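You operate a simulated robot arm through the tools that you are given. There is no shell and no other tool.

You are at the controls of a simulated robot arm. One attempt, no reset.

JOB
Put things in order on the top of the slide bench. At the end: the blue memory card from the top of the slide bench is on the loan sheet on a grey board (marked "Loan Form"); the purple cassette from the top of the slide bench is on the print on a teal board; the spool of yellow thread stands where the purple cassette stood; the red carton stands where the spool of yellow thread stood; whatever was shut is shut again. Leave all else as you found it, and nothing knocked over.

Only the result counts: the job must be done as asked and must still hold three seconds after the hand-in. Knocking over, shifting, dropping, spilling or breaking anything else fails it. Flat cloth is picked up by pressing the open fingertips on it (5 to 10 N) and closing them slowly along it; thin cloth reads only 2 to 8 mm in the jaws.

ROBOT AND FRAMES
A 7-joint arm with a two-finger parallel gripper, fixed in place. Base frame: the origin is on the floor under the middle of its stand, x ahead of it, y to its left, z up; the work surface is at about z = 800. Units: mm, rad, N and s.
With the tool pointing down near the work surface it reaches from about 240 to 680 mm from the base axis. Its first joint turns from -1.152 to 1.152 rad. Payload 2.4 kg.
The TCP is the grasp point between the finger pads, 30 mm short of the fingertips. In the tool frame z runs along the fingers and y along their closing line. The gripper opens to 94 mm. The fingers are 28 mm wide and 10 mm thick; the gripper's body (50 by 96 mm) begins 55 mm behind the TCP.
Orientation is that of the tool frame in the base frame, as a unit quaternion [x, y, z, w]. With the fingers straight down and closing along the base's y, the tool's x points along the base's -x, its y along +y and its z along -z.

CONTROLS
- The arm moves only by the tool drive_tool. Its argument "series" is a list of rows, each a list of 3 entries, a list of its own where there are three numbers: the finger opening in mm, from 0 to 94, then the shift along the tool's x, y, z in units of 25 mm (1.0 is 25 mm), then the turn, a rotation vector about the tool's x, y, z in units of 6 degrees (1.0 is 6 degrees). In form: [[hand, [x, y, z], [rx, ry, rz]], ...]. A call has 1 to 20 rows; each row shifts and turns the commanded pose from where the row before left it, along the tool's axes as they then stand. A call with a number of a shift or a turn outside -1 to 1 is refused whole. Each row takes 0.2 s and may step no farther than 50 mm and 0.15 rad from the row before; otherwise, or with a gripper value out of range, the whole call is refused. Where a pose cannot be reached the arm comes as near as it can. A force on the tool above 40 N (or 10 N above the force at the start of the call, whichever is more), or a blocked arm, ends the call early, and 0.2 s more pass. The fingers move at their own pace (about 153 mm/s each) and stop on an object; they squeeze with about 45 N. The grip force told is the motor's: it shows also when the fingers shut on nothing. Time passes only in rows, and 0.2 s behind the last, so rows that do not move let the fingers close. The reply holds the time, the measured pose of the TCP, the force on the tool along the base axes, the opening and the grip force, in the units named above and with some noise, with the torque about the TCP (base axes, N m) and any sound that the robot's microphone picked up.
- Cameras (640 x 400 px; columns grow to the right, rows downward): "scene" is fixed at [30.3, 487.6, 1440.8]; the picture's right is [-0.86, -0.51, 0.00], its down [-0.31, 0.52, -0.80] and it looks along [0.41, -0.69, -0.60] (base axes); focal length 324 px, centre (320, 200). "wrist" rides on the gripper at [76, 14, -102] in the tool frame; the picture's right is [-0.18, 0.98, 0.00], its down [-0.75, -0.14, -0.64] and it looks along [-0.63, -0.12, 0.77] (tool axes); focal length 243 px, centre (320, 200). There is no depth. A picture from a camera that has moved, and an enlarged one, comes with that camera's place and axes in the base frame and with its lens. The place of the scene camera against the robot may be out by one fixed shift of up to 25 mm in any direction.
- capture(camera): a new picture of that camera. It takes no simulated time.
- enlarge(camera, box): a new picture of the part [left, top, right, bottom] of that camera's present view, enlarged. It takes no simulated time.
- sign_off(): hands the job in; it is judged then, once.

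Nothing tells you positions but the pictures and the camera data. Unless the task says otherwise, let go and move clear before handing in.

The tools are called after ">>>" by a JSON object that holds its "method" and its "body". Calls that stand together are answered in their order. drive_tool: Moves the arm, as the interface text tells. Its arguments: {"type":"object","properties":{"series":{"type":"array","items":{"type":"array"}}},"required":["series"]} The other tools are called the same way: capture (camera) takes a picture; enlarge (camera, box) takes an enlarged picture of a part of a camera's view; sign_off () hands the job in.

At the start:

```text
t: 0.0
eef_pos: [363.7, -151.4, 1087.4]
tcp_rot: [0.0, 1.0, 0.0, 0.0]
contact_force: [-0.2, 0.1, 0.3]
ft_torque: [0.0, -0.01, 0.01]
gripper_width: 94.0
finger_force: 0.1
```

scene: 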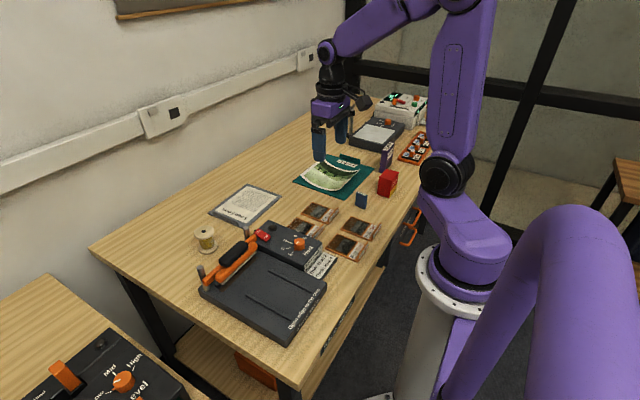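
wrist: 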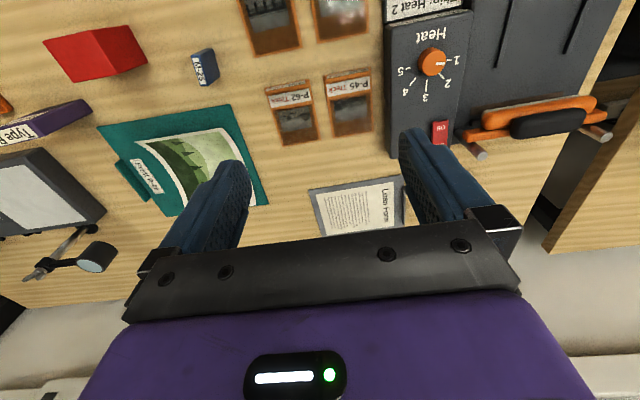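

I see a bench with a press, loan form, print on a teal board, a small blue card, a purple cassette, a red carton and a yellow spool. I'll look closer at each before moving.

>>> {"method": "enlarge", "body": {"camera": "scene", "box": [280, 80, 460, 220]}}

>>> {"method": "enlarge", "body": {"camera": "scene", "box": [180, 170, 400, 340]}}

>>> {"method": "enlarge", "body": {"camera": "wrist", "box": [0, 0, 300, 200]}}

>>> {"method": "enlarge", "body": {"camera": "wrist", "box": [220, 0, 640, 260]}}

```text
2.86 times, centred on (370, 150) of scene
camera zoom: at [30.3, 487.6, 1440.8], right [-0.86, -0.51, 0.0], down [-0.31, 0.52, -0.8], along [0.41, -0.69, -0.6], focal length 927 px, centre (177, 343)
```

zoom: 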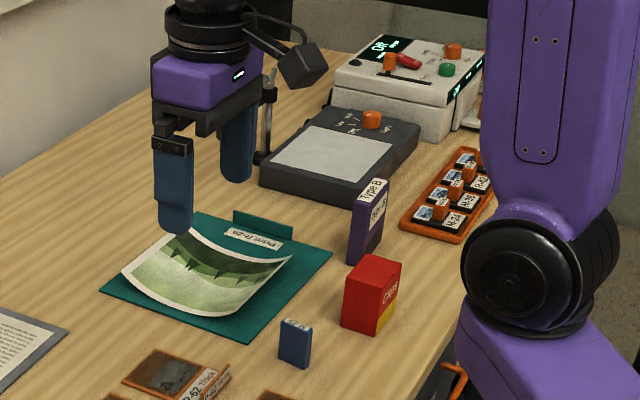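

```text
2.35 times, centred on (290, 255) of scene
camera zoom: at [30.3, 487.6, 1440.8], right [-0.86, -0.51, 0.0], down [-0.31, 0.52, -0.8], along [0.41, -0.69, -0.6], focal length 763 px, centre (391, 71)
```

zoom: 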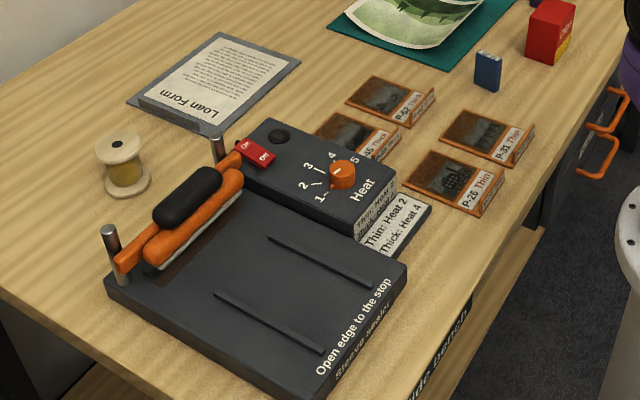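

```text
2.00 times, centred on (150, 100) of wrist
camera zoom: at [286.5, -137.3, 1190.2], right [0.18, 0.98, 0.0], down [0.75, -0.14, 0.64], along [0.63, -0.12, -0.77], focal length 485 px, centre (660, 400)
```

zoom: 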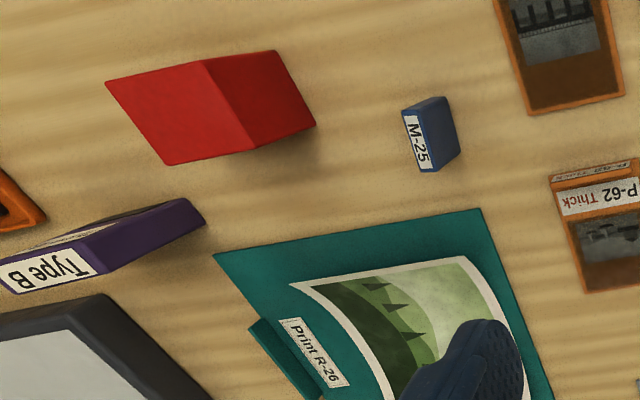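

```text
1.52 times, centred on (430, 130) of wrist
camera zoom: at [286.5, -137.3, 1190.2], right [0.18, 0.98, 0.0], down [0.75, -0.14, 0.64], along [0.63, -0.12, -0.77], focal length 370 px, centre (152, 307)
```

zoom: 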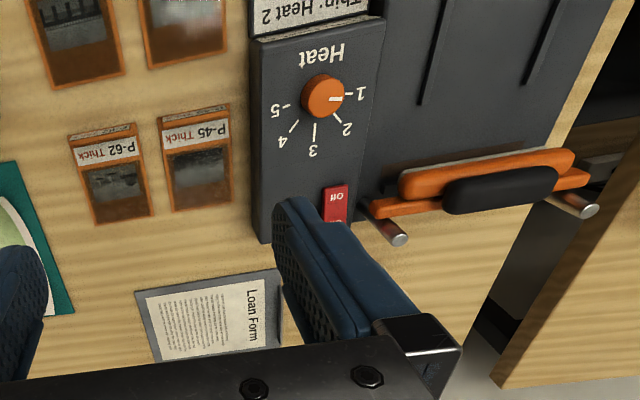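

I see the blue card (M-25), red carton and purple cassette (Type B) standing on the far right of the bench, roughly at (335,-307), (290,-420) and (350,-520), and the spool near (628,98). I'll move above the carton/cassette area for closer views.

>>> {"method": "drive_tool", "body": {"series": [[94, [0.296, -0.996, 0.348], [0, 0, 0]], [94, [0.296, -0.996, 0.348], [0, 0, 0]], [94, [0.296, -0.996, 0.348], [0, 0, 0]], [94, [0.296, -0.996, 0.348], [0, 0, 0]], [94, [0.296, -0.996, 0.348], [0, 0, 0]], [94, [0.296, -0.996, 0.348], [0, 0, 0]], [94, [0.296, -0.996, 0.348], [0, 0, 0]], [94, [0.296, -0.996, 0.348], [0, 0, 0]], [94, [0.296, -0.996, 0.348], [0, 0, 0]], [94, [0.296, -0.996, 0.348], [0, 0, 0]], [94, [0, 0, 0], [0, 0, 0]]]}}

>>> {"method": "capture", "body": {"camera": "wrist"}}

>>> {"method": "capture", "body": {"camera": "scene"}}

```text
t: 2.4
eef_pos: [289.3, -403.5, 1000.8]
tcp_rot: [-0.001, 1.0, 0.0, 0.0]
contact_force: [-0.7, 0.4, -0.1]
ft_torque: [-0.01, -0.01, 0.0]
gripper_width: 93.9
finger_force: 0.0
```

```text
taken
camera wrist: at [211.5, -389.1, 1103.4], right [0.18, 0.98, 0.0], down [0.75, -0.14, 0.64], along [0.63, -0.12, -0.77], focal length 243 px, centre (320, 200)
```

wrist: 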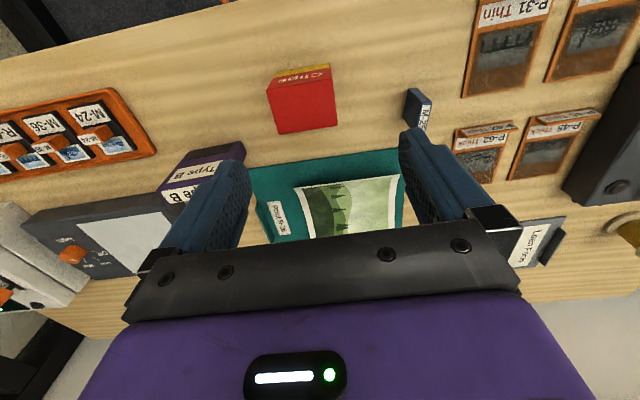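

```text
taken
```

scene: 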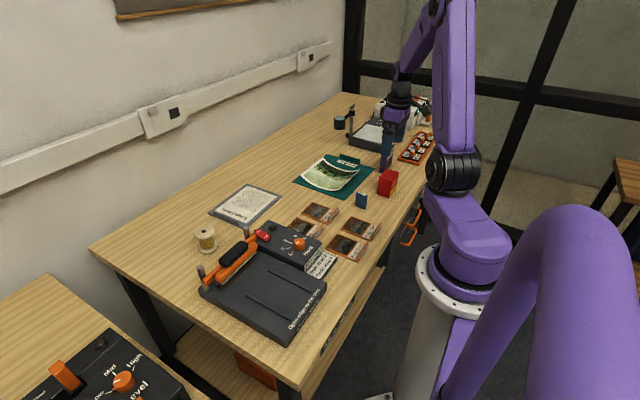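

>>> {"method": "enlarge", "body": {"camera": "wrist", "box": [140, 50, 300, 150]}}

>>> {"method": "enlarge", "body": {"camera": "wrist", "box": [240, 50, 400, 150]}}

>>> {"method": "enlarge", "body": {"camera": "wrist", "box": [360, 70, 480, 145]}}

>>> {"method": "enlarge", "body": {"camera": "wrist", "box": [240, 140, 420, 252]}}

>>> {"method": "enlarge", "body": {"camera": "wrist", "box": [0, 90, 160, 190]}}

```text
4.00 times, centred on (220, 100) of wrist
camera zoom: at [211.5, -389.1, 1103.4], right [0.18, 0.98, 0.0], down [0.75, -0.14, 0.64], along [0.63, -0.12, -0.77], focal length 970 px, centre (720, 600)
```

zoom: 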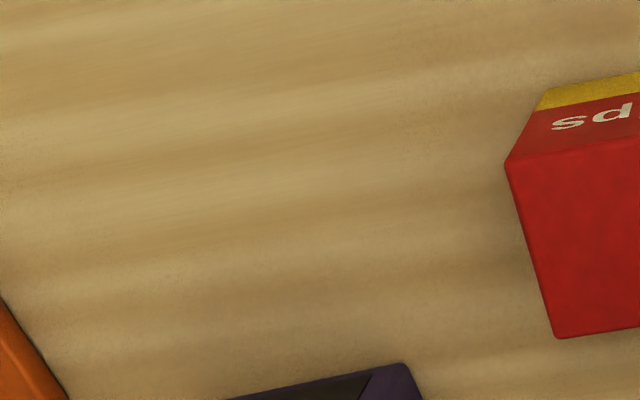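

```text
4.00 times, centred on (320, 100) of wrist
camera zoom: at [211.5, -389.1, 1103.4], right [0.18, 0.98, 0.0], down [0.75, -0.14, 0.64], along [0.63, -0.12, -0.77], focal length 970 px, centre (320, 600)
```

zoom: 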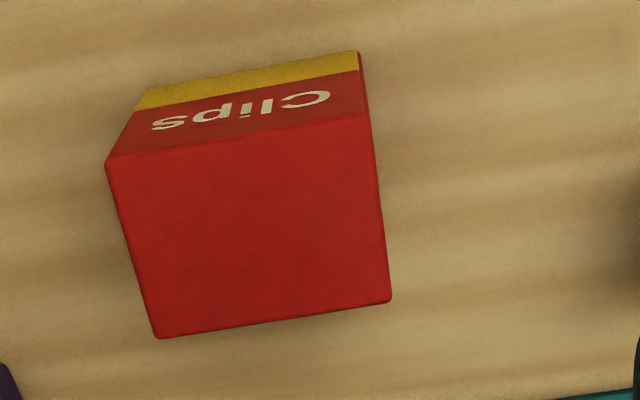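

```text
5.33 times, centred on (420, 108) of wrist
camera zoom: at [211.5, -389.1, 1103.4], right [0.18, 0.98, 0.0], down [0.75, -0.14, 0.64], along [0.63, -0.12, -0.77], focal length 1294 px, centre (-213, 693)
```

zoom: 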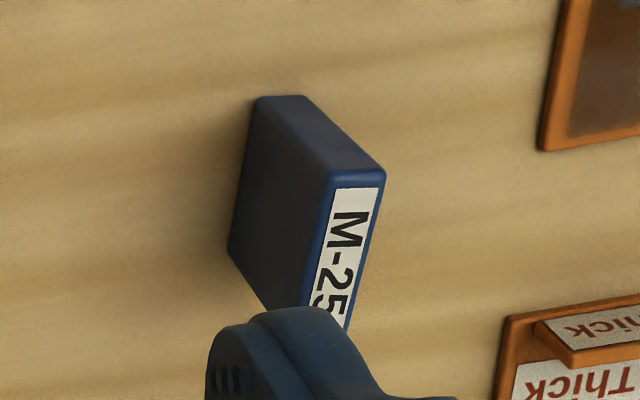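

```text
3.56 times, centred on (330, 196) of wrist
camera zoom: at [211.5, -389.1, 1103.4], right [0.18, 0.98, 0.0], down [0.75, -0.14, 0.64], along [0.63, -0.12, -0.77], focal length 863 px, centre (284, 214)
```

zoom: 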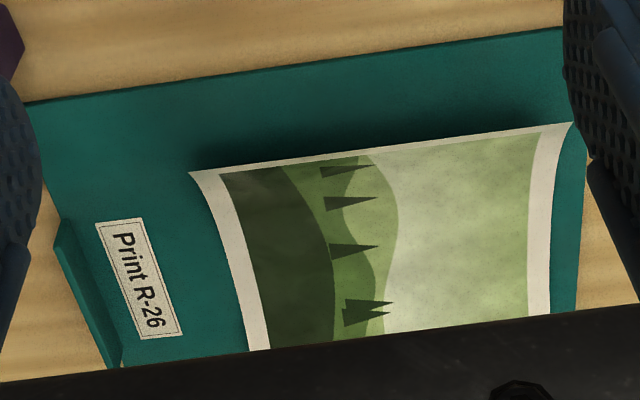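

```text
4.00 times, centred on (80, 140) of wrist
camera zoom: at [211.5, -389.1, 1103.4], right [0.18, 0.98, 0.0], down [0.75, -0.14, 0.64], along [0.63, -0.12, -0.77], focal length 970 px, centre (1280, 440)
```

zoom: 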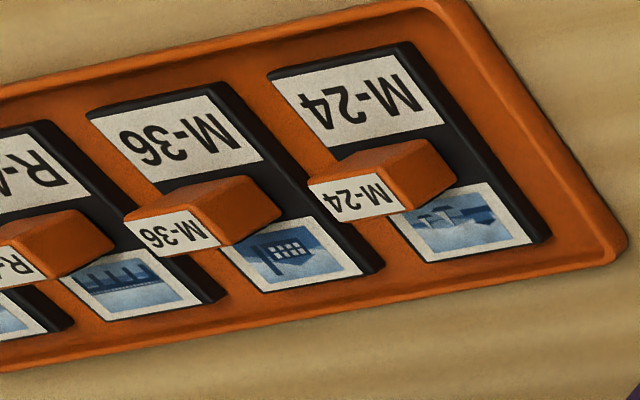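

The carton stands at about (290,-420), size 44x61x67, square to the axes; the card at about (329,-300), thin along y and slightly turned. I'll look at the cassette and print from better angles.

>>> {"method": "enlarge", "body": {"camera": "scene", "box": [290, 90, 440, 210]}}

>>> {"method": "enlarge", "body": {"camera": "scene", "box": [190, 170, 290, 260]}}

>>> {"method": "enlarge", "body": {"camera": "scene", "box": [290, 140, 380, 210]}}

```text
3.33 times, centred on (365, 150) of scene
camera zoom: at [30.3, 487.6, 1440.8], right [-0.86, -0.51, 0.0], down [-0.31, 0.52, -0.8], along [0.41, -0.69, -0.6], focal length 1081 px, centre (170, 367)
```

zoom: 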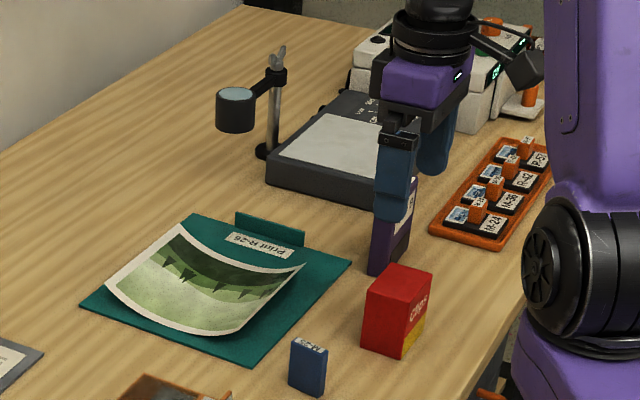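

```text
4.44 times, centred on (240, 215) of scene
camera zoom: at [30.3, 487.6, 1440.8], right [-0.86, -0.51, 0.0], down [-0.31, 0.52, -0.8], along [0.41, -0.69, -0.6], focal length 1441 px, centre (676, 133)
```

zoom: 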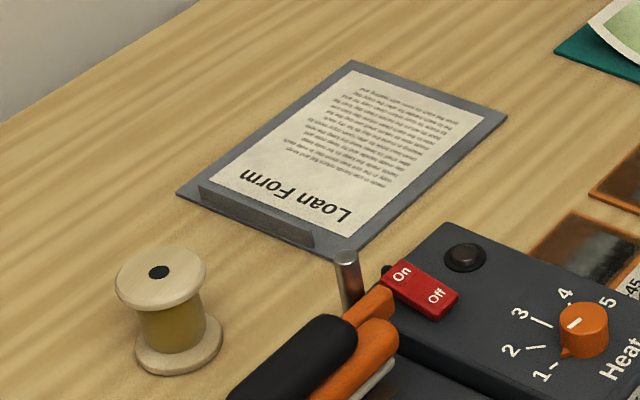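

```text
5.71 times, centred on (335, 175) of scene
camera zoom: at [30.3, 487.6, 1440.8], right [-0.86, -0.51, 0.0], down [-0.31, 0.52, -0.8], along [0.41, -0.69, -0.6], focal length 1853 px, centre (234, 343)
```

zoom: 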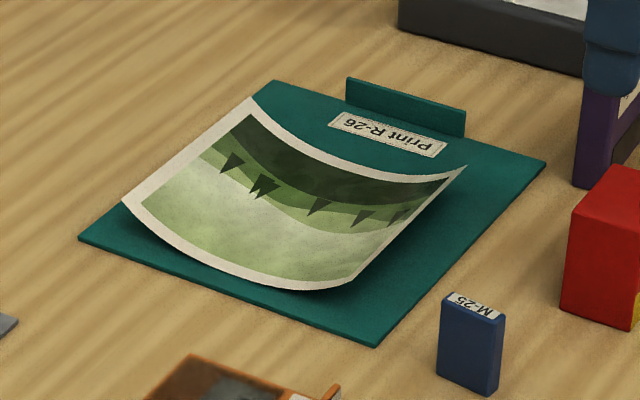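

The print is curled like a trough (both x-edges up, middle resting on the board), so the cassette should go to its middle. Next I'll move over the cassette to measure it.

>>> {"method": "drive_tool", "body": {"series": [[94, [-0.168, -0.972, -0.072], [0, 0, 0]], [94, [-0.168, -0.972, -0.072], [0, 0, 0]], [94, [-0.168, -0.972, -0.072], [0, 0, 0]], [94, [-0.168, -0.972, -0.072], [0, 0, 0]], [94, [-0.168, -0.972, -0.072], [0, 0, 0]], [94, [0, 0, 0], [0, 0, 0]]]}}

>>> {"method": "capture", "body": {"camera": "wrist"}}

>>> {"method": "enlarge", "body": {"camera": "wrist", "box": [240, 60, 420, 172]}}

```text
t: 3.8
eef_pos: [310.8, -523.0, 1010.3]
tcp_rot: [0.0, 1.0, 0.0, -0.001]
contact_force: [-0.2, -0.2, -1.0]
ft_torque: [0.03, 0.02, 0.01]
gripper_width: 93.9
finger_force: 0.2
```

```text
taken
camera wrist: at [233.8, -508.8, 1113.3], right [0.18, 0.98, 0.0], down [0.75, -0.14, 0.64], along [0.63, -0.12, -0.77], focal length 243 px, centre (320, 200)
```

wrist: 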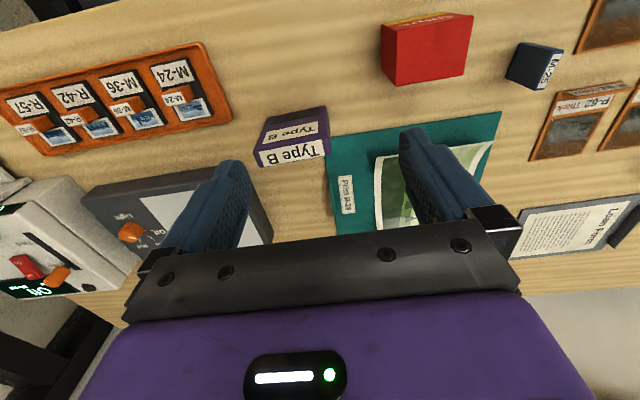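

```text
3.56 times, centred on (330, 116) of wrist
camera zoom: at [233.8, -508.8, 1113.3], right [0.18, 0.98, 0.0], down [0.75, -0.14, 0.64], along [0.63, -0.12, -0.77], focal length 863 px, centre (284, 499)
```

zoom: 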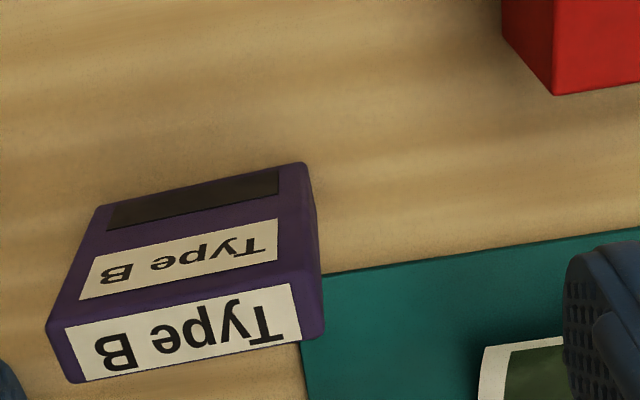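

The cassette stands at about (351,-559): 22 thick along x, 78 along y, 86 tall; the print's trough centre is near (497,-392). I'll turn the gripper 90° so it closes along x.

>>> {"method": "drive_tool", "body": {"series": [[94, [0, 0, 0], [0, 0, 1]], [94, [0, 0, 0], [0, 0, 1]], [94, [0, 0, 0], [0, 0, 1]], [94, [0, 0, 0], [0, 0, 1]], [94, [0, 0, 0], [0, 0, 1]], [94, [0, 0, 0], [0, 0, 1]], [94, [0, 0, 0], [0, 0, 1]], [94, [0, 0, 0], [0, 0, 1]], [94, [0, 0, 0], [0, 0, 1]], [94, [0, 0, 0], [0, 0, 1]], [94, [0, 0, 0], [0, 0, 1]], [94, [0, 0, 0], [0, 0, 1]], [94, [0, 0, 0], [0, 0, 1]], [94, [0, 0, 0], [0, 0, 1]], [94, [0, 0, 0], [0, 0, 1]], [94, [0, 0, 0], [0, 0, 0]]]}}

>>> {"method": "capture", "body": {"camera": "wrist"}}

```text
t: 7.2
eef_pos: [310.0, -522.8, 1009.5]
tcp_rot: [0.708, 0.707, 0.001, 0.0]
contact_force: [1.0, -0.2, 0.5]
ft_torque: [0.01, -0.01, -0.01]
gripper_width: 94.0
finger_force: 0.2
```

```text
taken
camera wrist: at [324.5, -445.5, 1111.6], right [0.98, -0.18, 0.0], down [-0.14, -0.75, 0.64], along [-0.12, -0.63, -0.77], focal length 243 px, centre (320, 200)
```

wrist: 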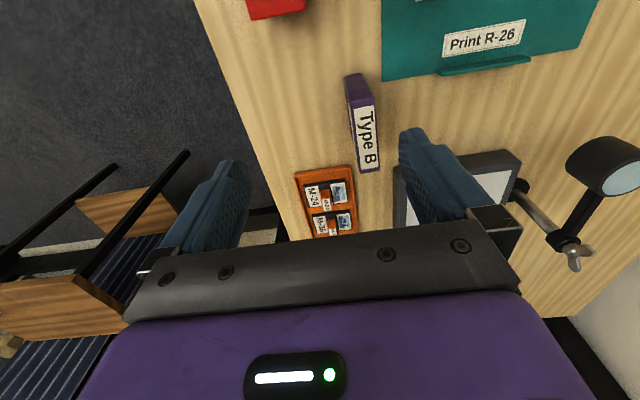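

The gripper is turned and the cassette's top edge is seen end-on between the fingers. I'll zoom to refine its position.

>>> {"method": "enlarge", "body": {"camera": "wrist", "box": [290, 60, 450, 180]}}

```text
3.33 times, centred on (370, 120) of wrist
camera zoom: at [324.5, -445.5, 1111.6], right [0.98, -0.18, 0.0], down [-0.14, -0.75, 0.64], along [-0.12, -0.63, -0.77], focal length 809 px, centre (153, 467)
```

zoom: 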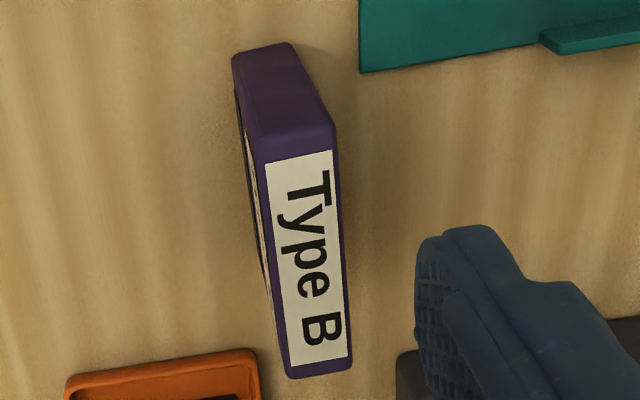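

The cassette's centre is at about (350.7,-561.5), yaw off by about 1.5°. I'll move above it and come down partway, then check.

>>> {"method": "drive_tool", "body": {"series": [[94, [-0.764, 0.814, 0], [0, 0, 0]], [94, [-0.764, 0.814, 0], [0, 0, 0]], [94, [0, 0, 1], [0, 0, 0]], [94, [0, 0, 1], [0, 0, 0]], [94, [0, 0, 0.9], [0, 0, 0]], [94, [0, 0, 0], [0, 0, 0]]]}}

>>> {"method": "capture", "body": {"camera": "wrist"}}

>>> {"method": "capture", "body": {"camera": "scene"}}

```text
t: 8.6
eef_pos: [352.3, -559.2, 936.5]
tcp_rot: [0.707, 0.707, 0.0, 0.0]
contact_force: [-0.7, 0.3, 0.3]
ft_torque: [-0.03, -0.01, 0.02]
gripper_width: 94.0
finger_force: 0.1
```

```text
taken
camera wrist: at [366.1, -483.1, 1039.2], right [0.98, -0.18, 0.0], down [-0.14, -0.75, 0.64], along [-0.12, -0.63, -0.77], focal length 243 px, centre (320, 200)
```

wrist: 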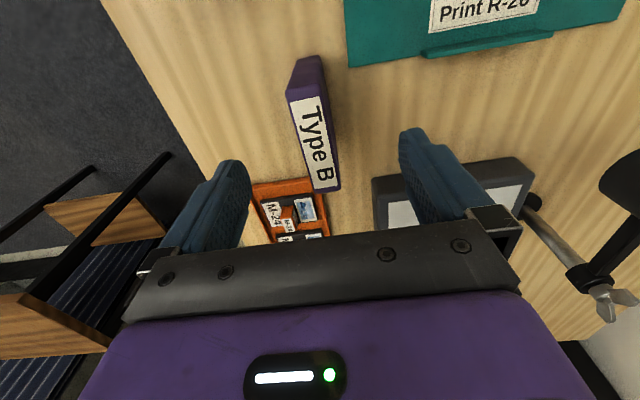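

```text
taken
```

scene: 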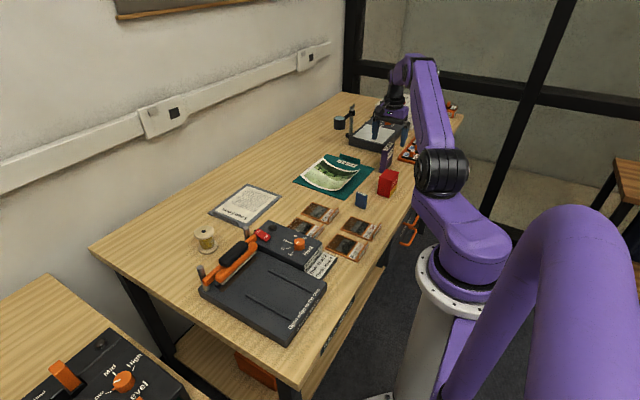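

The hand is above the cassette. I'll check its alignment with one more zoom before going down.

>>> {"method": "enlarge", "body": {"camera": "wrist", "box": [240, 40, 400, 200]}}

```text
2.50 times, centred on (320, 120) of wrist
camera zoom: at [366.1, -483.1, 1039.2], right [0.98, -0.18, 0.0], down [-0.14, -0.75, 0.64], along [-0.12, -0.63, -0.77], focal length 606 px, centre (320, 400)
```

zoom: 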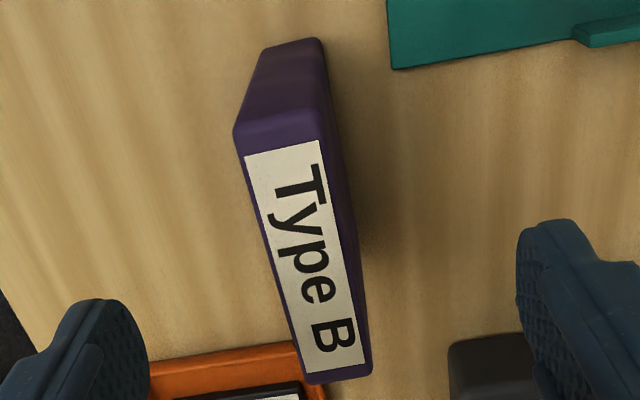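

Small correction of about (-2.5,-3) mm and 1.5° yaw, then straight down to z≈850 and close.

>>> {"method": "drive_tool", "body": {"series": [[94, [-0.13, -0.1, 0], [0, 0, -0.25]], [94, [0, 0, 0.865], [0, 0, 0]], [94, [0, 0, 0.865], [0, 0, 0]], [94, [0, 0, 0.865], [0, 0, 0]], [94, [0, 0, 0.865], [0, 0, 0]], [94, [0, 0, 0], [0, 0, 0]]]}}

>>> {"method": "capture", "body": {"camera": "wrist"}}

```text
t: 10.0
eef_pos: [348.7, -563.3, 851.3]
tcp_rot: [0.697, 0.717, 0.0, 0.001]
contact_force: [-0.1, -0.6, 0.1]
ft_torque: [-0.02, -0.01, 0.0]
gripper_width: 94.1
finger_force: 0.0
```

```text
taken
camera wrist: at [360.0, -487.0, 953.6], right [0.99, -0.16, 0.0], down [-0.12, -0.76, 0.64], along [-0.1, -0.63, -0.77], focal length 243 px, centre (320, 200)
```

wrist: 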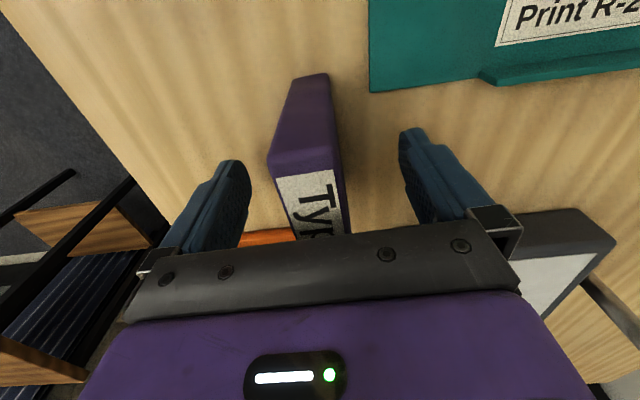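

The cassette is between the fingers. Closing now, and noting the width.

>>> {"method": "drive_tool", "body": {"series": [[40, [0, 0, 0], [0, 0, 0]], [30, [0, 0, 0], [0, 0, 0]], [10, [0, 0, 0], [0, 0, 0]], [10, [0, 0, 0], [0, 0, 0]], [10, [0, 0, 0], [0, 0, 0]]]}}

```text
t: 11.2
eef_pos: [348.5, -563.9, 852.6]
tcp_rot: [0.698, 0.716, 0.0, 0.0]
contact_force: [-0.3, 0.4, 1.0]
ft_torque: [0.04, 0.02, 0.03]
gripper_width: 26.1
finger_force: 45.0
```

Gripped at 26 mm with 45 N. Lifting straight up and checking.

>>> {"method": "drive_tool", "body": {"series": [[10, [0, 0, -0.2], [0, 0, 0]], [10, [0, 0, -0.6], [0, 0, 0]], [10, [0, 0, -0.8], [0, 0, 0]], [10, [0, 0, -0.8], [0, 0, 0]], [10, [0, 0, -0.8], [0, 0, 0]], [10, [0, 0, 0], [0, 0, 0]]]}}

>>> {"method": "capture", "body": {"camera": "wrist"}}

>>> {"method": "capture", "body": {"camera": "scene"}}

```text
t: 12.6
eef_pos: [347.8, -563.6, 931.2]
tcp_rot: [0.697, 0.717, 0.0, 0.0]
contact_force: [-0.4, 0.2, -2.2]
ft_torque: [-0.03, -0.03, 0.0]
gripper_width: 25.8
finger_force: 45.0
```

```text
taken
camera wrist: at [360.0, -487.3, 1032.4], right [0.99, -0.16, 0.0], down [-0.12, -0.76, 0.64], along [-0.1, -0.63, -0.77], focal length 243 px, centre (320, 200)
```

wrist: 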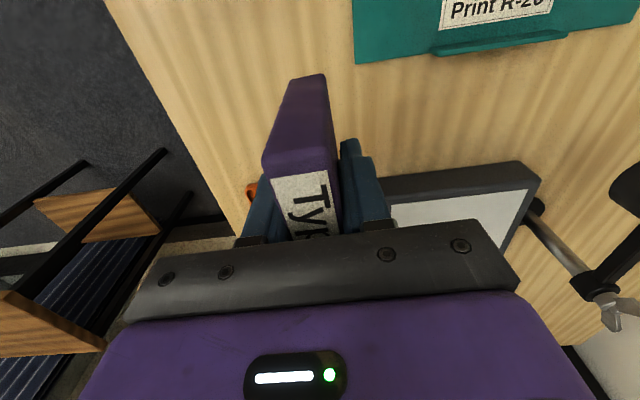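

```text
taken
```

scene: 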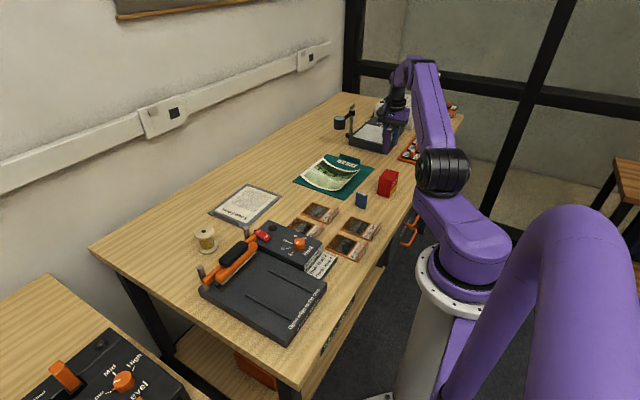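

The cassette is held. I'll carry it high to a spot beside the print to see the trough before placing.

>>> {"method": "drive_tool", "body": {"series": [[10, [0, 0, -0.8], [0, 0, 0.26]], [10, [0.5, 0.08, -0.4], [0, 0, 0]], [10, [0.99, 0.08, 0], [0, 0, 0]], [10, [0.99, 0.08, 0], [0, 0, 0]], [10, [0.99, 0.08, 0], [0, 0, 0]], [10, [0.99, 0.08, 0], [0, 0, 0]], [10, [0.99, 0.08, 0], [0, 0, 0]], [10, [0.99, 0.08, 0], [0, 0, 0]], [10, [0.99, 0.08, 0], [0, 0, 0]], [10, [0.99, 0.08, 0], [0, 0, 0]], [10, [0.99, 0.08, 0], [0, 0, 0]], [10, [0.99, 0.08, 0], [0, 0, 0]], [10, [0.5, 0.08, 0], [0, 0, 0]], [10, [0, 0, 0], [0, 0, 0]]]}}

>>> {"method": "capture", "body": {"camera": "wrist"}}

>>> {"method": "capture", "body": {"camera": "scene"}}

```text
t: 15.6
eef_pos: [372.7, -291.2, 960.8]
tcp_rot: [0.707, 0.707, 0.0, 0.0]
contact_force: [0.5, 0.3, -1.4]
ft_torque: [-0.01, 0.02, 0.0]
gripper_width: 26.1
finger_force: 45.0
```

```text
taken
camera wrist: at [387.1, -214.7, 1062.9], right [0.98, -0.18, 0.0], down [-0.14, -0.75, 0.64], along [-0.12, -0.63, -0.77], focal length 243 px, centre (320, 200)
```

wrist: 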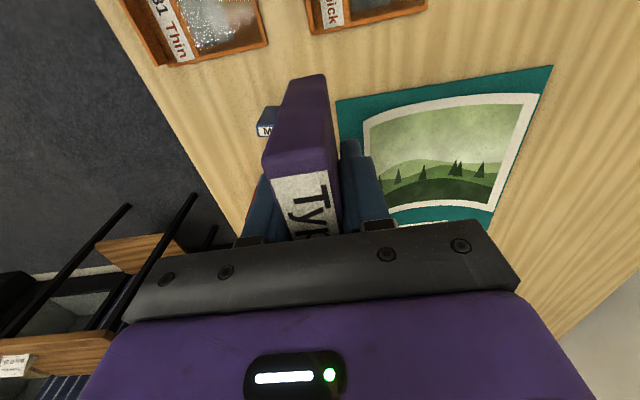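

```text
taken
```

scene: 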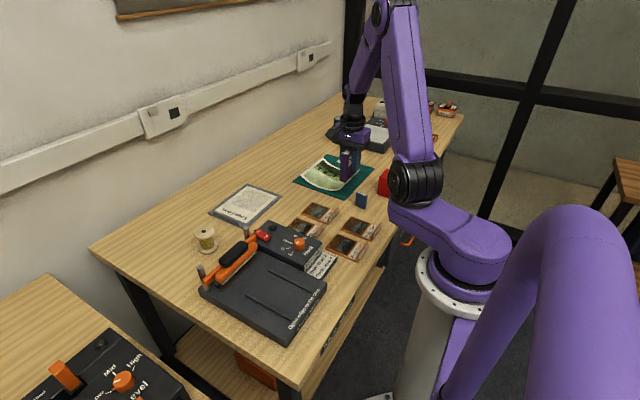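

>>> {"method": "enlarge", "body": {"camera": "wrist", "box": [330, 50, 570, 230]}}

>>> {"method": "enlarge", "body": {"camera": "wrist", "box": [240, 80, 300, 140]}}

```text
2.22 times, centred on (450, 140) of wrist
camera zoom: at [387.1, -214.7, 1062.9], right [0.98, -0.18, 0.0], down [-0.14, -0.75, 0.64], along [-0.12, -0.63, -0.77], focal length 539 px, centre (31, 333)
```

zoom: 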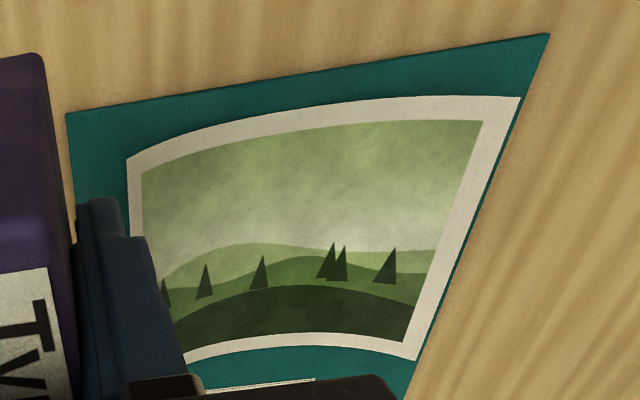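

```text
6.67 times, centred on (270, 110) of wrist
camera zoom: at [387.1, -214.7, 1062.9], right [0.98, -0.18, 0.0], down [-0.14, -0.75, 0.64], along [-0.12, -0.63, -0.77], focal length 1618 px, centre (653, 800)
```

zoom: 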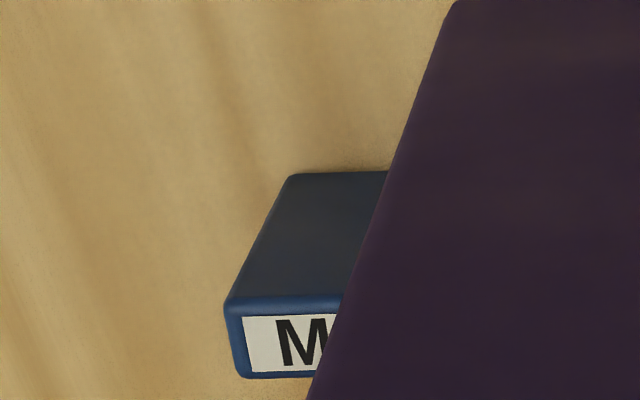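

The print spans x 413–573, y -469 to -318, edges up about 20–25 mm, trough at about (493,-394). I'll move the cassette above that and go down to a little above contact.

>>> {"method": "drive_tool", "body": {"series": [[10, [-0.822, 0.962, 0], [0, 0, 0]], [10, [-0.822, 0.962, 0], [0, 0, 0]], [10, [-0.822, 0.962, 0], [0, 0, 0]], [10, [-0.822, 0.962, 0], [0, 0, 0]], [10, [-0.822, 0.962, 0], [0, 0, 0]], [10, [0, 0, 0.9], [0, 0, 0]], [10, [0, 0, 0.9], [0, 0, 0]], [10, [0, 0, 0.9], [0, 0, 0]], [10, [0, 0, 0.5], [0, 0, 0]], [10, [0, 0, 0], [0, 0, 0]], [10, [0, 0, 0], [0, 0, 0]]]}}

>>> {"method": "capture", "body": {"camera": "wrist"}}

>>> {"method": "enlarge", "body": {"camera": "scene", "box": [280, 110, 420, 220]}}

```text
t: 18.0
eef_pos: [491.6, -394.9, 880.8]
tcp_rot: [0.707, 0.707, 0.0, 0.0]
contact_force: [0.2, -0.6, -2.2]
ft_torque: [-0.01, 0.01, 0.02]
gripper_width: 25.8
finger_force: 44.9
```

```text
taken
camera wrist: at [505.6, -318.3, 983.3], right [0.98, -0.18, 0.0], down [-0.14, -0.75, 0.64], along [-0.12, -0.63, -0.77], focal length 243 px, centre (320, 200)
```

wrist: 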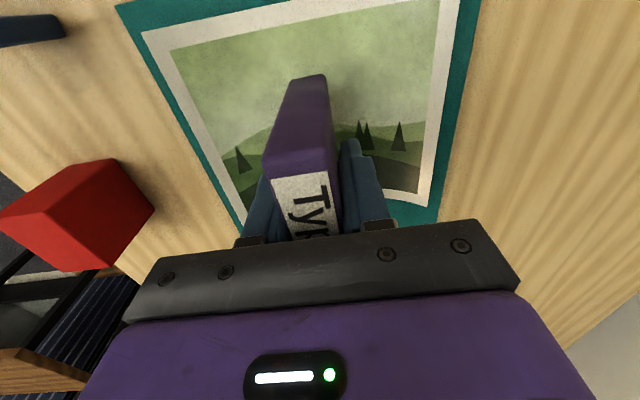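

```text
3.64 times, centred on (350, 165) of scene
camera zoom: at [30.3, 487.5, 1440.8], right [-0.86, -0.51, 0.0], down [-0.31, 0.52, -0.8], along [0.41, -0.69, -0.6], focal length 1179 px, centre (211, 327)
```

zoom: 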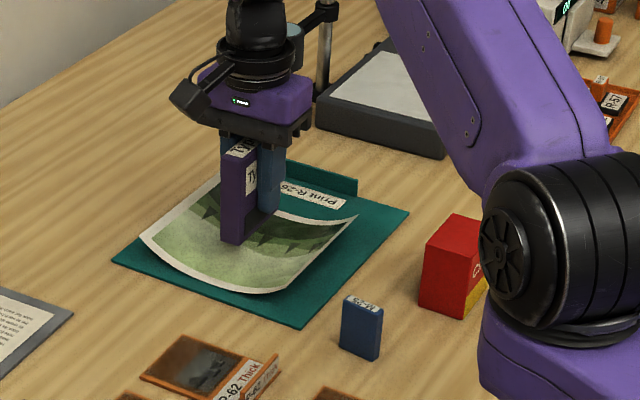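

The cassette is about 23 mm above the print. Lowering in small steps while watching the force.

>>> {"method": "drive_tool", "body": {"series": [[10, [0, 0, 0.24], [0, 0, 0]], [10, [0, 0, 0.24], [0, 0, 0]], [10, [0, 0, 0.2], [0, 0, 0]], [10, [0, 0, 0], [0, 0, 0]]]}}

>>> {"method": "drive_tool", "body": {"series": [[10, [0, 0, 0.08], [0, 0, 0]], [10, [0, 0, 0], [0, 0, 0]]]}}

>>> {"method": "drive_tool", "body": {"series": [[10, [0, 0, 0.08], [0, 0, 0]], [10, [0, 0, 0], [0, 0, 0]]]}}

```text
t: 19.0
eef_pos: [492.9, -393.6, 862.8]
tcp_rot: [0.707, 0.707, 0.0, 0.0]
contact_force: [0.1, -0.3, -1.6]
ft_torque: [-0.02, 0.02, 0.01]
gripper_width: 25.7
finger_force: 44.2
```

```text
t: 19.6
eef_pos: [493.9, -391.7, 862.6]
tcp_rot: [0.708, 0.707, 0.0, 0.001]
contact_force: [-0.7, 0.0, -1.9]
ft_torque: [0.02, -0.01, 0.03]
gripper_width: 25.9
finger_force: 44.7
```

```text
t: 20.2
eef_pos: [491.3, -393.6, 859.8]
tcp_rot: [0.707, 0.707, 0.0, 0.0]
contact_force: [0.6, 0.1, -0.7]
ft_torque: [-0.01, 0.02, 0.02]
gripper_width: 25.9
finger_force: 45.5
```

No clear contact yet (TCP z ≈ 860). Continuing in about 1.5 mm steps.

>>> {"method": "drive_tool", "body": {"series": [[10, [0, 0, 0.06], [0, 0, 0]], [10, [0, 0, 0], [0, 0, 0]]]}}

>>> {"method": "drive_tool", "body": {"series": [[10, [0, 0, 0.05], [0, 0, 0]], [10, [0, 0, 0], [0, 0, 0]]]}}

```text
t: 20.8
eef_pos: [493.3, -392.7, 858.8]
tcp_rot: [0.707, 0.707, 0.0, 0.0]
contact_force: [0.4, -0.9, -1.3]
ft_torque: [-0.01, 0.0, 0.01]
gripper_width: 25.8
finger_force: 44.7
```

```text
t: 21.4
eef_pos: [492.8, -392.6, 856.6]
tcp_rot: [0.707, 0.707, 0.001, 0.0]
contact_force: [0.1, 0.1, -1.6]
ft_torque: [0.0, 0.01, 0.04]
gripper_width: 25.9
finger_force: 45.4
```

>>> {"method": "enlarge", "body": {"camera": "scene", "box": [300, 140, 380, 200]}}

>>> {"method": "drive_tool", "body": {"series": [[10, [0, 0, 0.05], [0, 0, 0]], [10, [0, 0, 0], [0, 0, 0]]]}}

```text
6.67 times, centred on (340, 170) of scene
camera zoom: at [30.3, 487.5, 1440.8], right [-0.86, -0.51, 0.0], down [-0.31, 0.52, -0.8], along [0.41, -0.69, -0.6], focal length 2162 px, centre (187, 400)
```

zoom: 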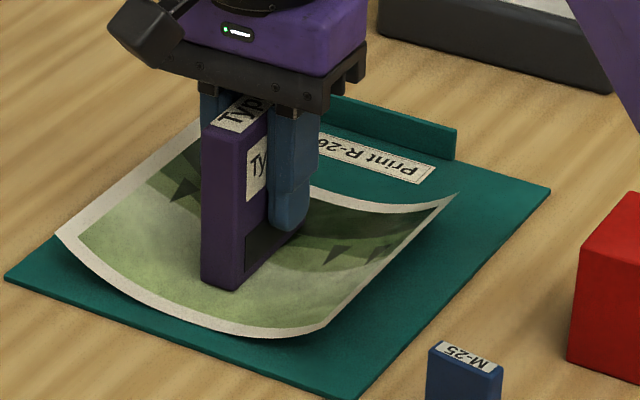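

```text
t: 22.0
eef_pos: [491.4, -394.2, 856.4]
tcp_rot: [0.707, 0.707, 0.0, 0.0]
contact_force: [-0.3, 1.1, -1.5]
ft_torque: [-0.04, 0.0, 0.0]
gripper_width: 25.7
finger_force: 44.7
```

Still no contact force. Continuing the gentle descent.

>>> {"method": "drive_tool", "body": {"series": [[10, [0, 0, 0.05], [0, 0, 0]], [10, [0, 0, 0], [0, 0, 0]]]}}

>>> {"method": "drive_tool", "body": {"series": [[10, [0, 0, 0.04], [0, 0, 0]], [10, [0, 0, 0], [0, 0, 0]]]}}

```text
t: 22.6
eef_pos: [492.9, -393.1, 856.0]
tcp_rot: [0.707, 0.707, 0.0, 0.0]
contact_force: [-2.7, 2.0, 8.4]
ft_torque: [0.12, 0.13, 0.02]
gripper_width: 25.8
finger_force: 45.4
```

```text
t: 23.2
eef_pos: [492.4, -393.7, 856.2]
tcp_rot: [0.707, 0.707, 0.0, 0.002]
contact_force: [-7.0, 5.3, 24.8]
ft_torque: [0.45, 0.31, 0.02]
gripper_width: 25.8
finger_force: 45.0
```

Contact made (25 N). I'll ease off to a light touch, then open the fingers gently.

>>> {"method": "drive_tool", "body": {"series": [[10, [0, 0, -0.06], [0, 0, 0]], [10, [0, 0, 0], [0, 0, 0]]]}}

```text
t: 23.8
eef_pos: [493.6, -393.7, 856.1]
tcp_rot: [0.707, 0.707, 0.0, 0.002]
contact_force: [-0.1, -2.3, 14.1]
ft_torque: [0.23, 0.05, -0.01]
gripper_width: 25.8
finger_force: 45.3
```

>>> {"method": "drive_tool", "body": {"series": [[10, [0, 0, -0.03], [0, 0, 0]], [10, [0, 0, 0], [0, 0, 0]]]}}

>>> {"method": "drive_tool", "body": {"series": [[27, [0, 0, 0], [0, 0, 0]], [29, [0, 0, 0], [0, 0, 0]], [33, [0, 0, 0], [0, 0, 0]], [38, [0, 0, 0], [0, 0, 0]], [45, [0, 0, 0], [0, 0, 0]], [50, [0, 0, 0], [0, 0, 0]]]}}

>>> {"method": "enlarge", "body": {"camera": "scene", "box": [300, 140, 380, 200]}}

>>> {"method": "capture", "body": {"camera": "wrist"}}

```text
t: 24.4
eef_pos: [494.3, -392.8, 855.6]
tcp_rot: [0.707, 0.707, 0.0, 0.0]
contact_force: [0.4, -2.2, 5.2]
ft_torque: [-0.35, -0.06, 0.01]
gripper_width: 25.7
finger_force: 44.9
```

```text
t: 25.8
eef_pos: [492.5, -392.5, 855.2]
tcp_rot: [0.707, 0.707, 0.0, 0.0]
contact_force: [-0.6, -0.1, -0.3]
ft_torque: [-0.01, 0.0, 0.02]
gripper_width: 49.9
finger_force: 0.1
```

```text
6.67 times, centred on (340, 170) of scene
camera zoom: at [30.3, 487.6, 1440.8], right [-0.86, -0.51, 0.0], down [-0.31, 0.52, -0.8], along [0.41, -0.69, -0.6], focal length 2162 px, centre (187, 400)
```

zoom: 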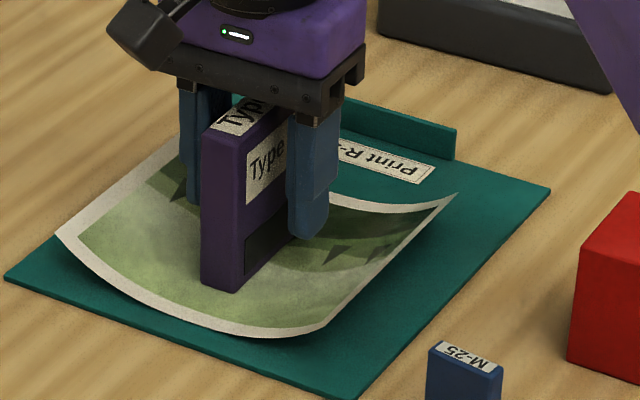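

```text
taken
camera wrist: at [507.0, -316.5, 958.2], right [0.98, -0.18, 0.0], down [-0.14, -0.75, 0.64], along [-0.12, -0.63, -0.77], focal length 243 px, centre (320, 200)
```

wrist: 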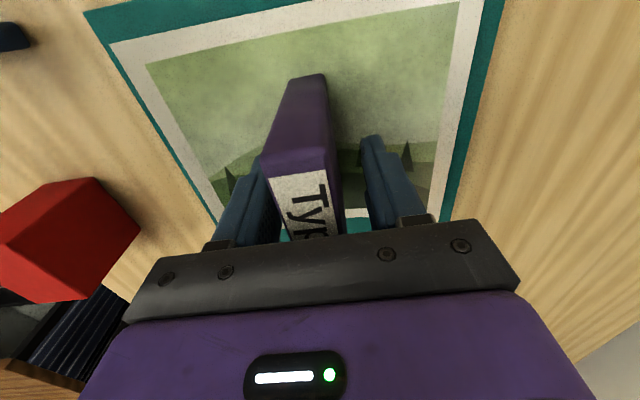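

The cassette stands on the print, released. Now I'll rise straight up clear of it, and turn the gripper back to yaw 0.

>>> {"method": "drive_tool", "body": {"series": [[50, [0, 0, -0.4], [0, 0, 0]], [50, [0, 0, -0.8], [0, 0, 0]], [50, [0, 0, -1], [0, 0, 0]], [50, [0, 0, -1], [0, 0, 0]], [50, [0, 0, -1], [0, 0, 0]], [50, [0, 0, -0.8], [0, 0, 0]], [50, [0, 0, 0], [0, 0, 0]]]}}

>>> {"method": "capture", "body": {"camera": "wrist"}}

>>> {"method": "enlarge", "body": {"camera": "scene", "box": [280, 110, 420, 220]}}

```text
t: 27.4
eef_pos: [494.1, -392.2, 982.0]
tcp_rot: [0.707, 0.707, 0.0, -0.001]
contact_force: [-0.7, 0.6, 0.7]
ft_torque: [0.01, -0.01, -0.01]
gripper_width: 49.9
finger_force: 0.0
```

```text
taken
camera wrist: at [507.7, -316.2, 1084.6], right [0.98, -0.18, 0.0], down [-0.14, -0.75, 0.64], along [-0.12, -0.63, -0.77], focal length 243 px, centre (320, 200)
```

wrist: 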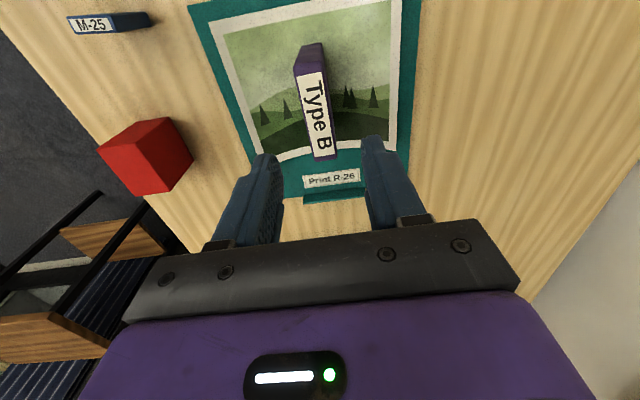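

```text
3.64 times, centred on (350, 165) of scene
camera zoom: at [30.3, 487.6, 1440.8], right [-0.86, -0.51, 0.0], down [-0.31, 0.52, -0.8], along [0.41, -0.69, -0.6], focal length 1179 px, centre (211, 327)
```

zoom: 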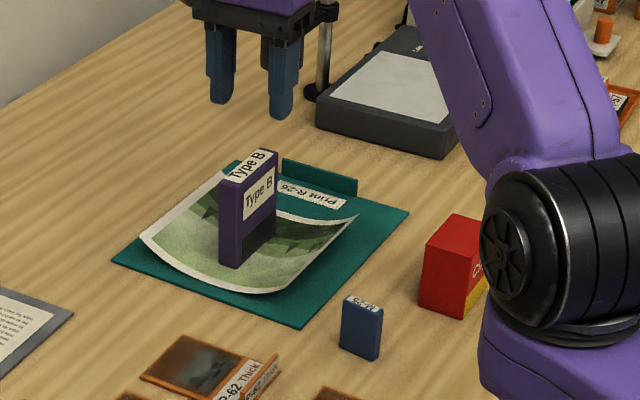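

The cassette stands stably on the print. Now turning back to yaw 0, then moving towards the spool.

>>> {"method": "drive_tool", "body": {"series": [[94, [0, 0, 0], [0, 0, -1]], [94, [0, 0, 0], [0, 0, -1]], [94, [0, 0, 0], [0, 0, -1]], [94, [0, 0, 0], [0, 0, -1]], [94, [0, 0, 0], [0, 0, -1]], [94, [0, 0, 0], [0, 0, -1]], [94, [0, 0, 0], [0, 0, -1]], [94, [0, 0, 0], [0, 0, -1]], [94, [0, 0, 0], [0, 0, -1]], [94, [0, 0, 0], [0, 0, -1]], [94, [0, 0, 0], [0, 0, -1]], [94, [0, 0, 0], [0, 0, -1]], [94, [0, 0, 0], [0, 0, -1]], [94, [0, 0, 0], [0, 0, -1]], [94, [0, 0, 0], [0, 0, -1]], [94, [0, 0, 0], [0, 0, 0]]]}}

>>> {"method": "drive_tool", "body": {"series": [[94, [-0.1, 0.98, 0], [0, 0, 0]], [94, [-0.1, 0.98, 0], [0, 0, 0]], [94, [-0.1, 0.98, 0], [0, 0, 0]], [94, [-0.1, 0.98, 0], [0, 0, 0]], [94, [-0.1, 0.98, 0], [0, 0, 0]], [94, [-0.1, 0.98, 0], [0, 0, 0]], [94, [-0.1, 0.98, 0], [0, 0, 0]], [94, [-0.1, 0.98, 0], [0, 0, 0]], [94, [-0.1, 0.98, 0], [0, 0, 0]], [94, [-0.1, 0.98, 0], [0, 0, 0]], [94, [-0.1, 0.98, 0], [0, 0, 0]], [94, [-0.1, 0.98, 0], [0, 0, 0]], [94, [-0.1, 0.98, 0], [0, 0, 0]], [94, [-0.1, 0.98, 0], [0, 0, 0]], [94, [-0.1, 0.98, 0], [0, 0, 0]], [94, [-0.1, 0.98, 0], [0, 0, 0]], [94, [-0.1, 0.98, 0], [0, 0, 0]], [94, [-0.1, 0.98, 0], [0, 0, 0]], [94, [-0.1, 0.98, 0], [0, 0, 0]], [94, [-0.1, 0.98, 0], [0, 0, 0]]]}}

>>> {"method": "capture", "body": {"camera": "wrist"}}

>>> {"method": "capture", "body": {"camera": "scene"}}

```text
t: 30.8
eef_pos: [493.4, -393.9, 981.4]
tcp_rot: [0.0, 1.0, -0.002, 0.0]
contact_force: [0.0, 0.0, 0.3]
ft_torque: [-0.02, -0.01, 0.0]
gripper_width: 93.8
finger_force: 0.1
```

```text
t: 35.0
eef_pos: [544.0, 97.0, 982.5]
tcp_rot: [0.001, 1.0, -0.001, 0.0]
contact_force: [-1.1, -0.2, -0.2]
ft_torque: [0.01, -0.01, 0.05]
gripper_width: 94.2
finger_force: 0.1
```

```text
taken
camera wrist: at [466.5, 111.5, 1084.4], right [0.18, 0.98, 0.0], down [0.75, -0.14, 0.64], along [0.63, -0.12, -0.77], focal length 243 px, centre (320, 200)
```

wrist: 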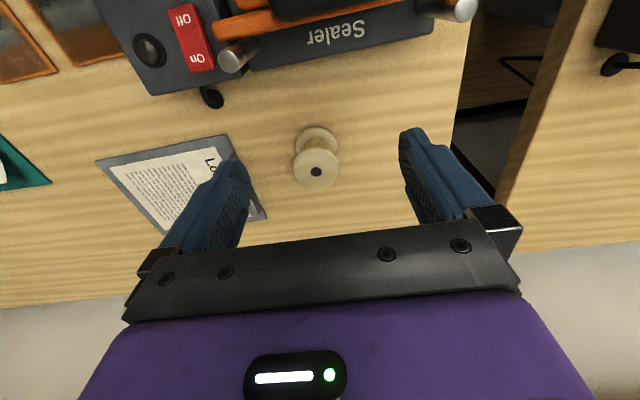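

```text
taken
```

scene: 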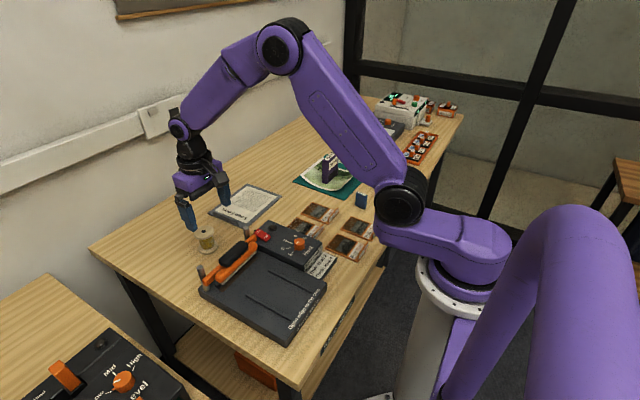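

The hand is near the spool, which sits centred between the fingers a little ahead. I'll zoom to measure it.

>>> {"method": "enlarge", "body": {"camera": "wrist", "box": [260, 110, 380, 200]}}

>>> {"method": "enlarge", "body": {"camera": "wrist", "box": [80, 0, 320, 180]}}

>>> {"method": "enlarge", "body": {"camera": "wrist", "box": [90, 120, 280, 250]}}

```text
4.44 times, centred on (320, 155) of wrist
camera zoom: at [466.5, 111.5, 1084.4], right [0.18, 0.98, 0.0], down [0.75, -0.14, 0.64], along [0.63, -0.12, -0.77], focal length 1078 px, centre (320, 400)
```

zoom: 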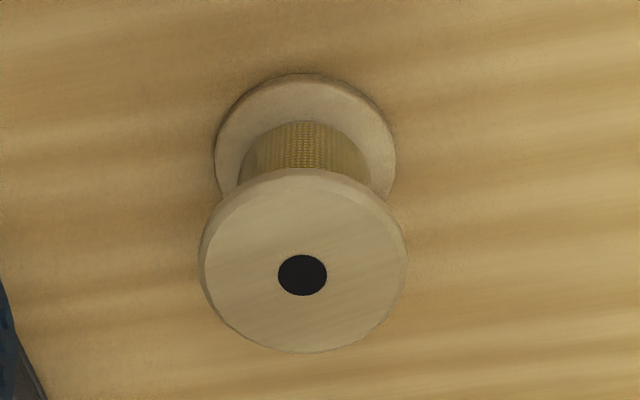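

```text
2.22 times, centred on (200, 90) of wrist
camera zoom: at [466.5, 111.5, 1084.4], right [0.18, 0.98, 0.0], down [0.75, -0.14, 0.64], along [0.63, -0.12, -0.77], focal length 539 px, centre (587, 444)
```

zoom: 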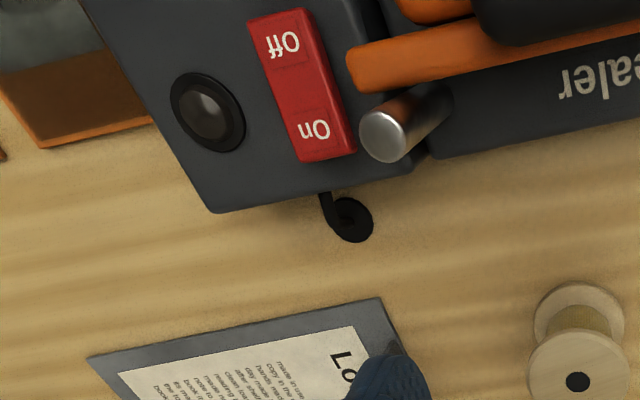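

```text
3.08 times, centred on (185, 185) of wrist
camera zoom: at [466.5, 111.5, 1084.4], right [0.18, 0.98, 0.0], down [0.75, -0.14, 0.64], along [0.63, -0.12, -0.77], focal length 746 px, centre (735, 246)
```

zoom: 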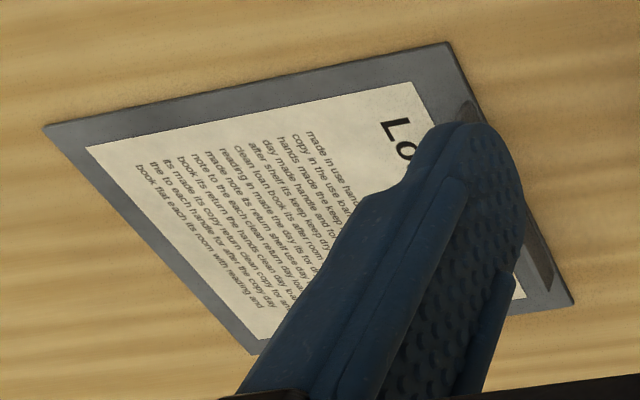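

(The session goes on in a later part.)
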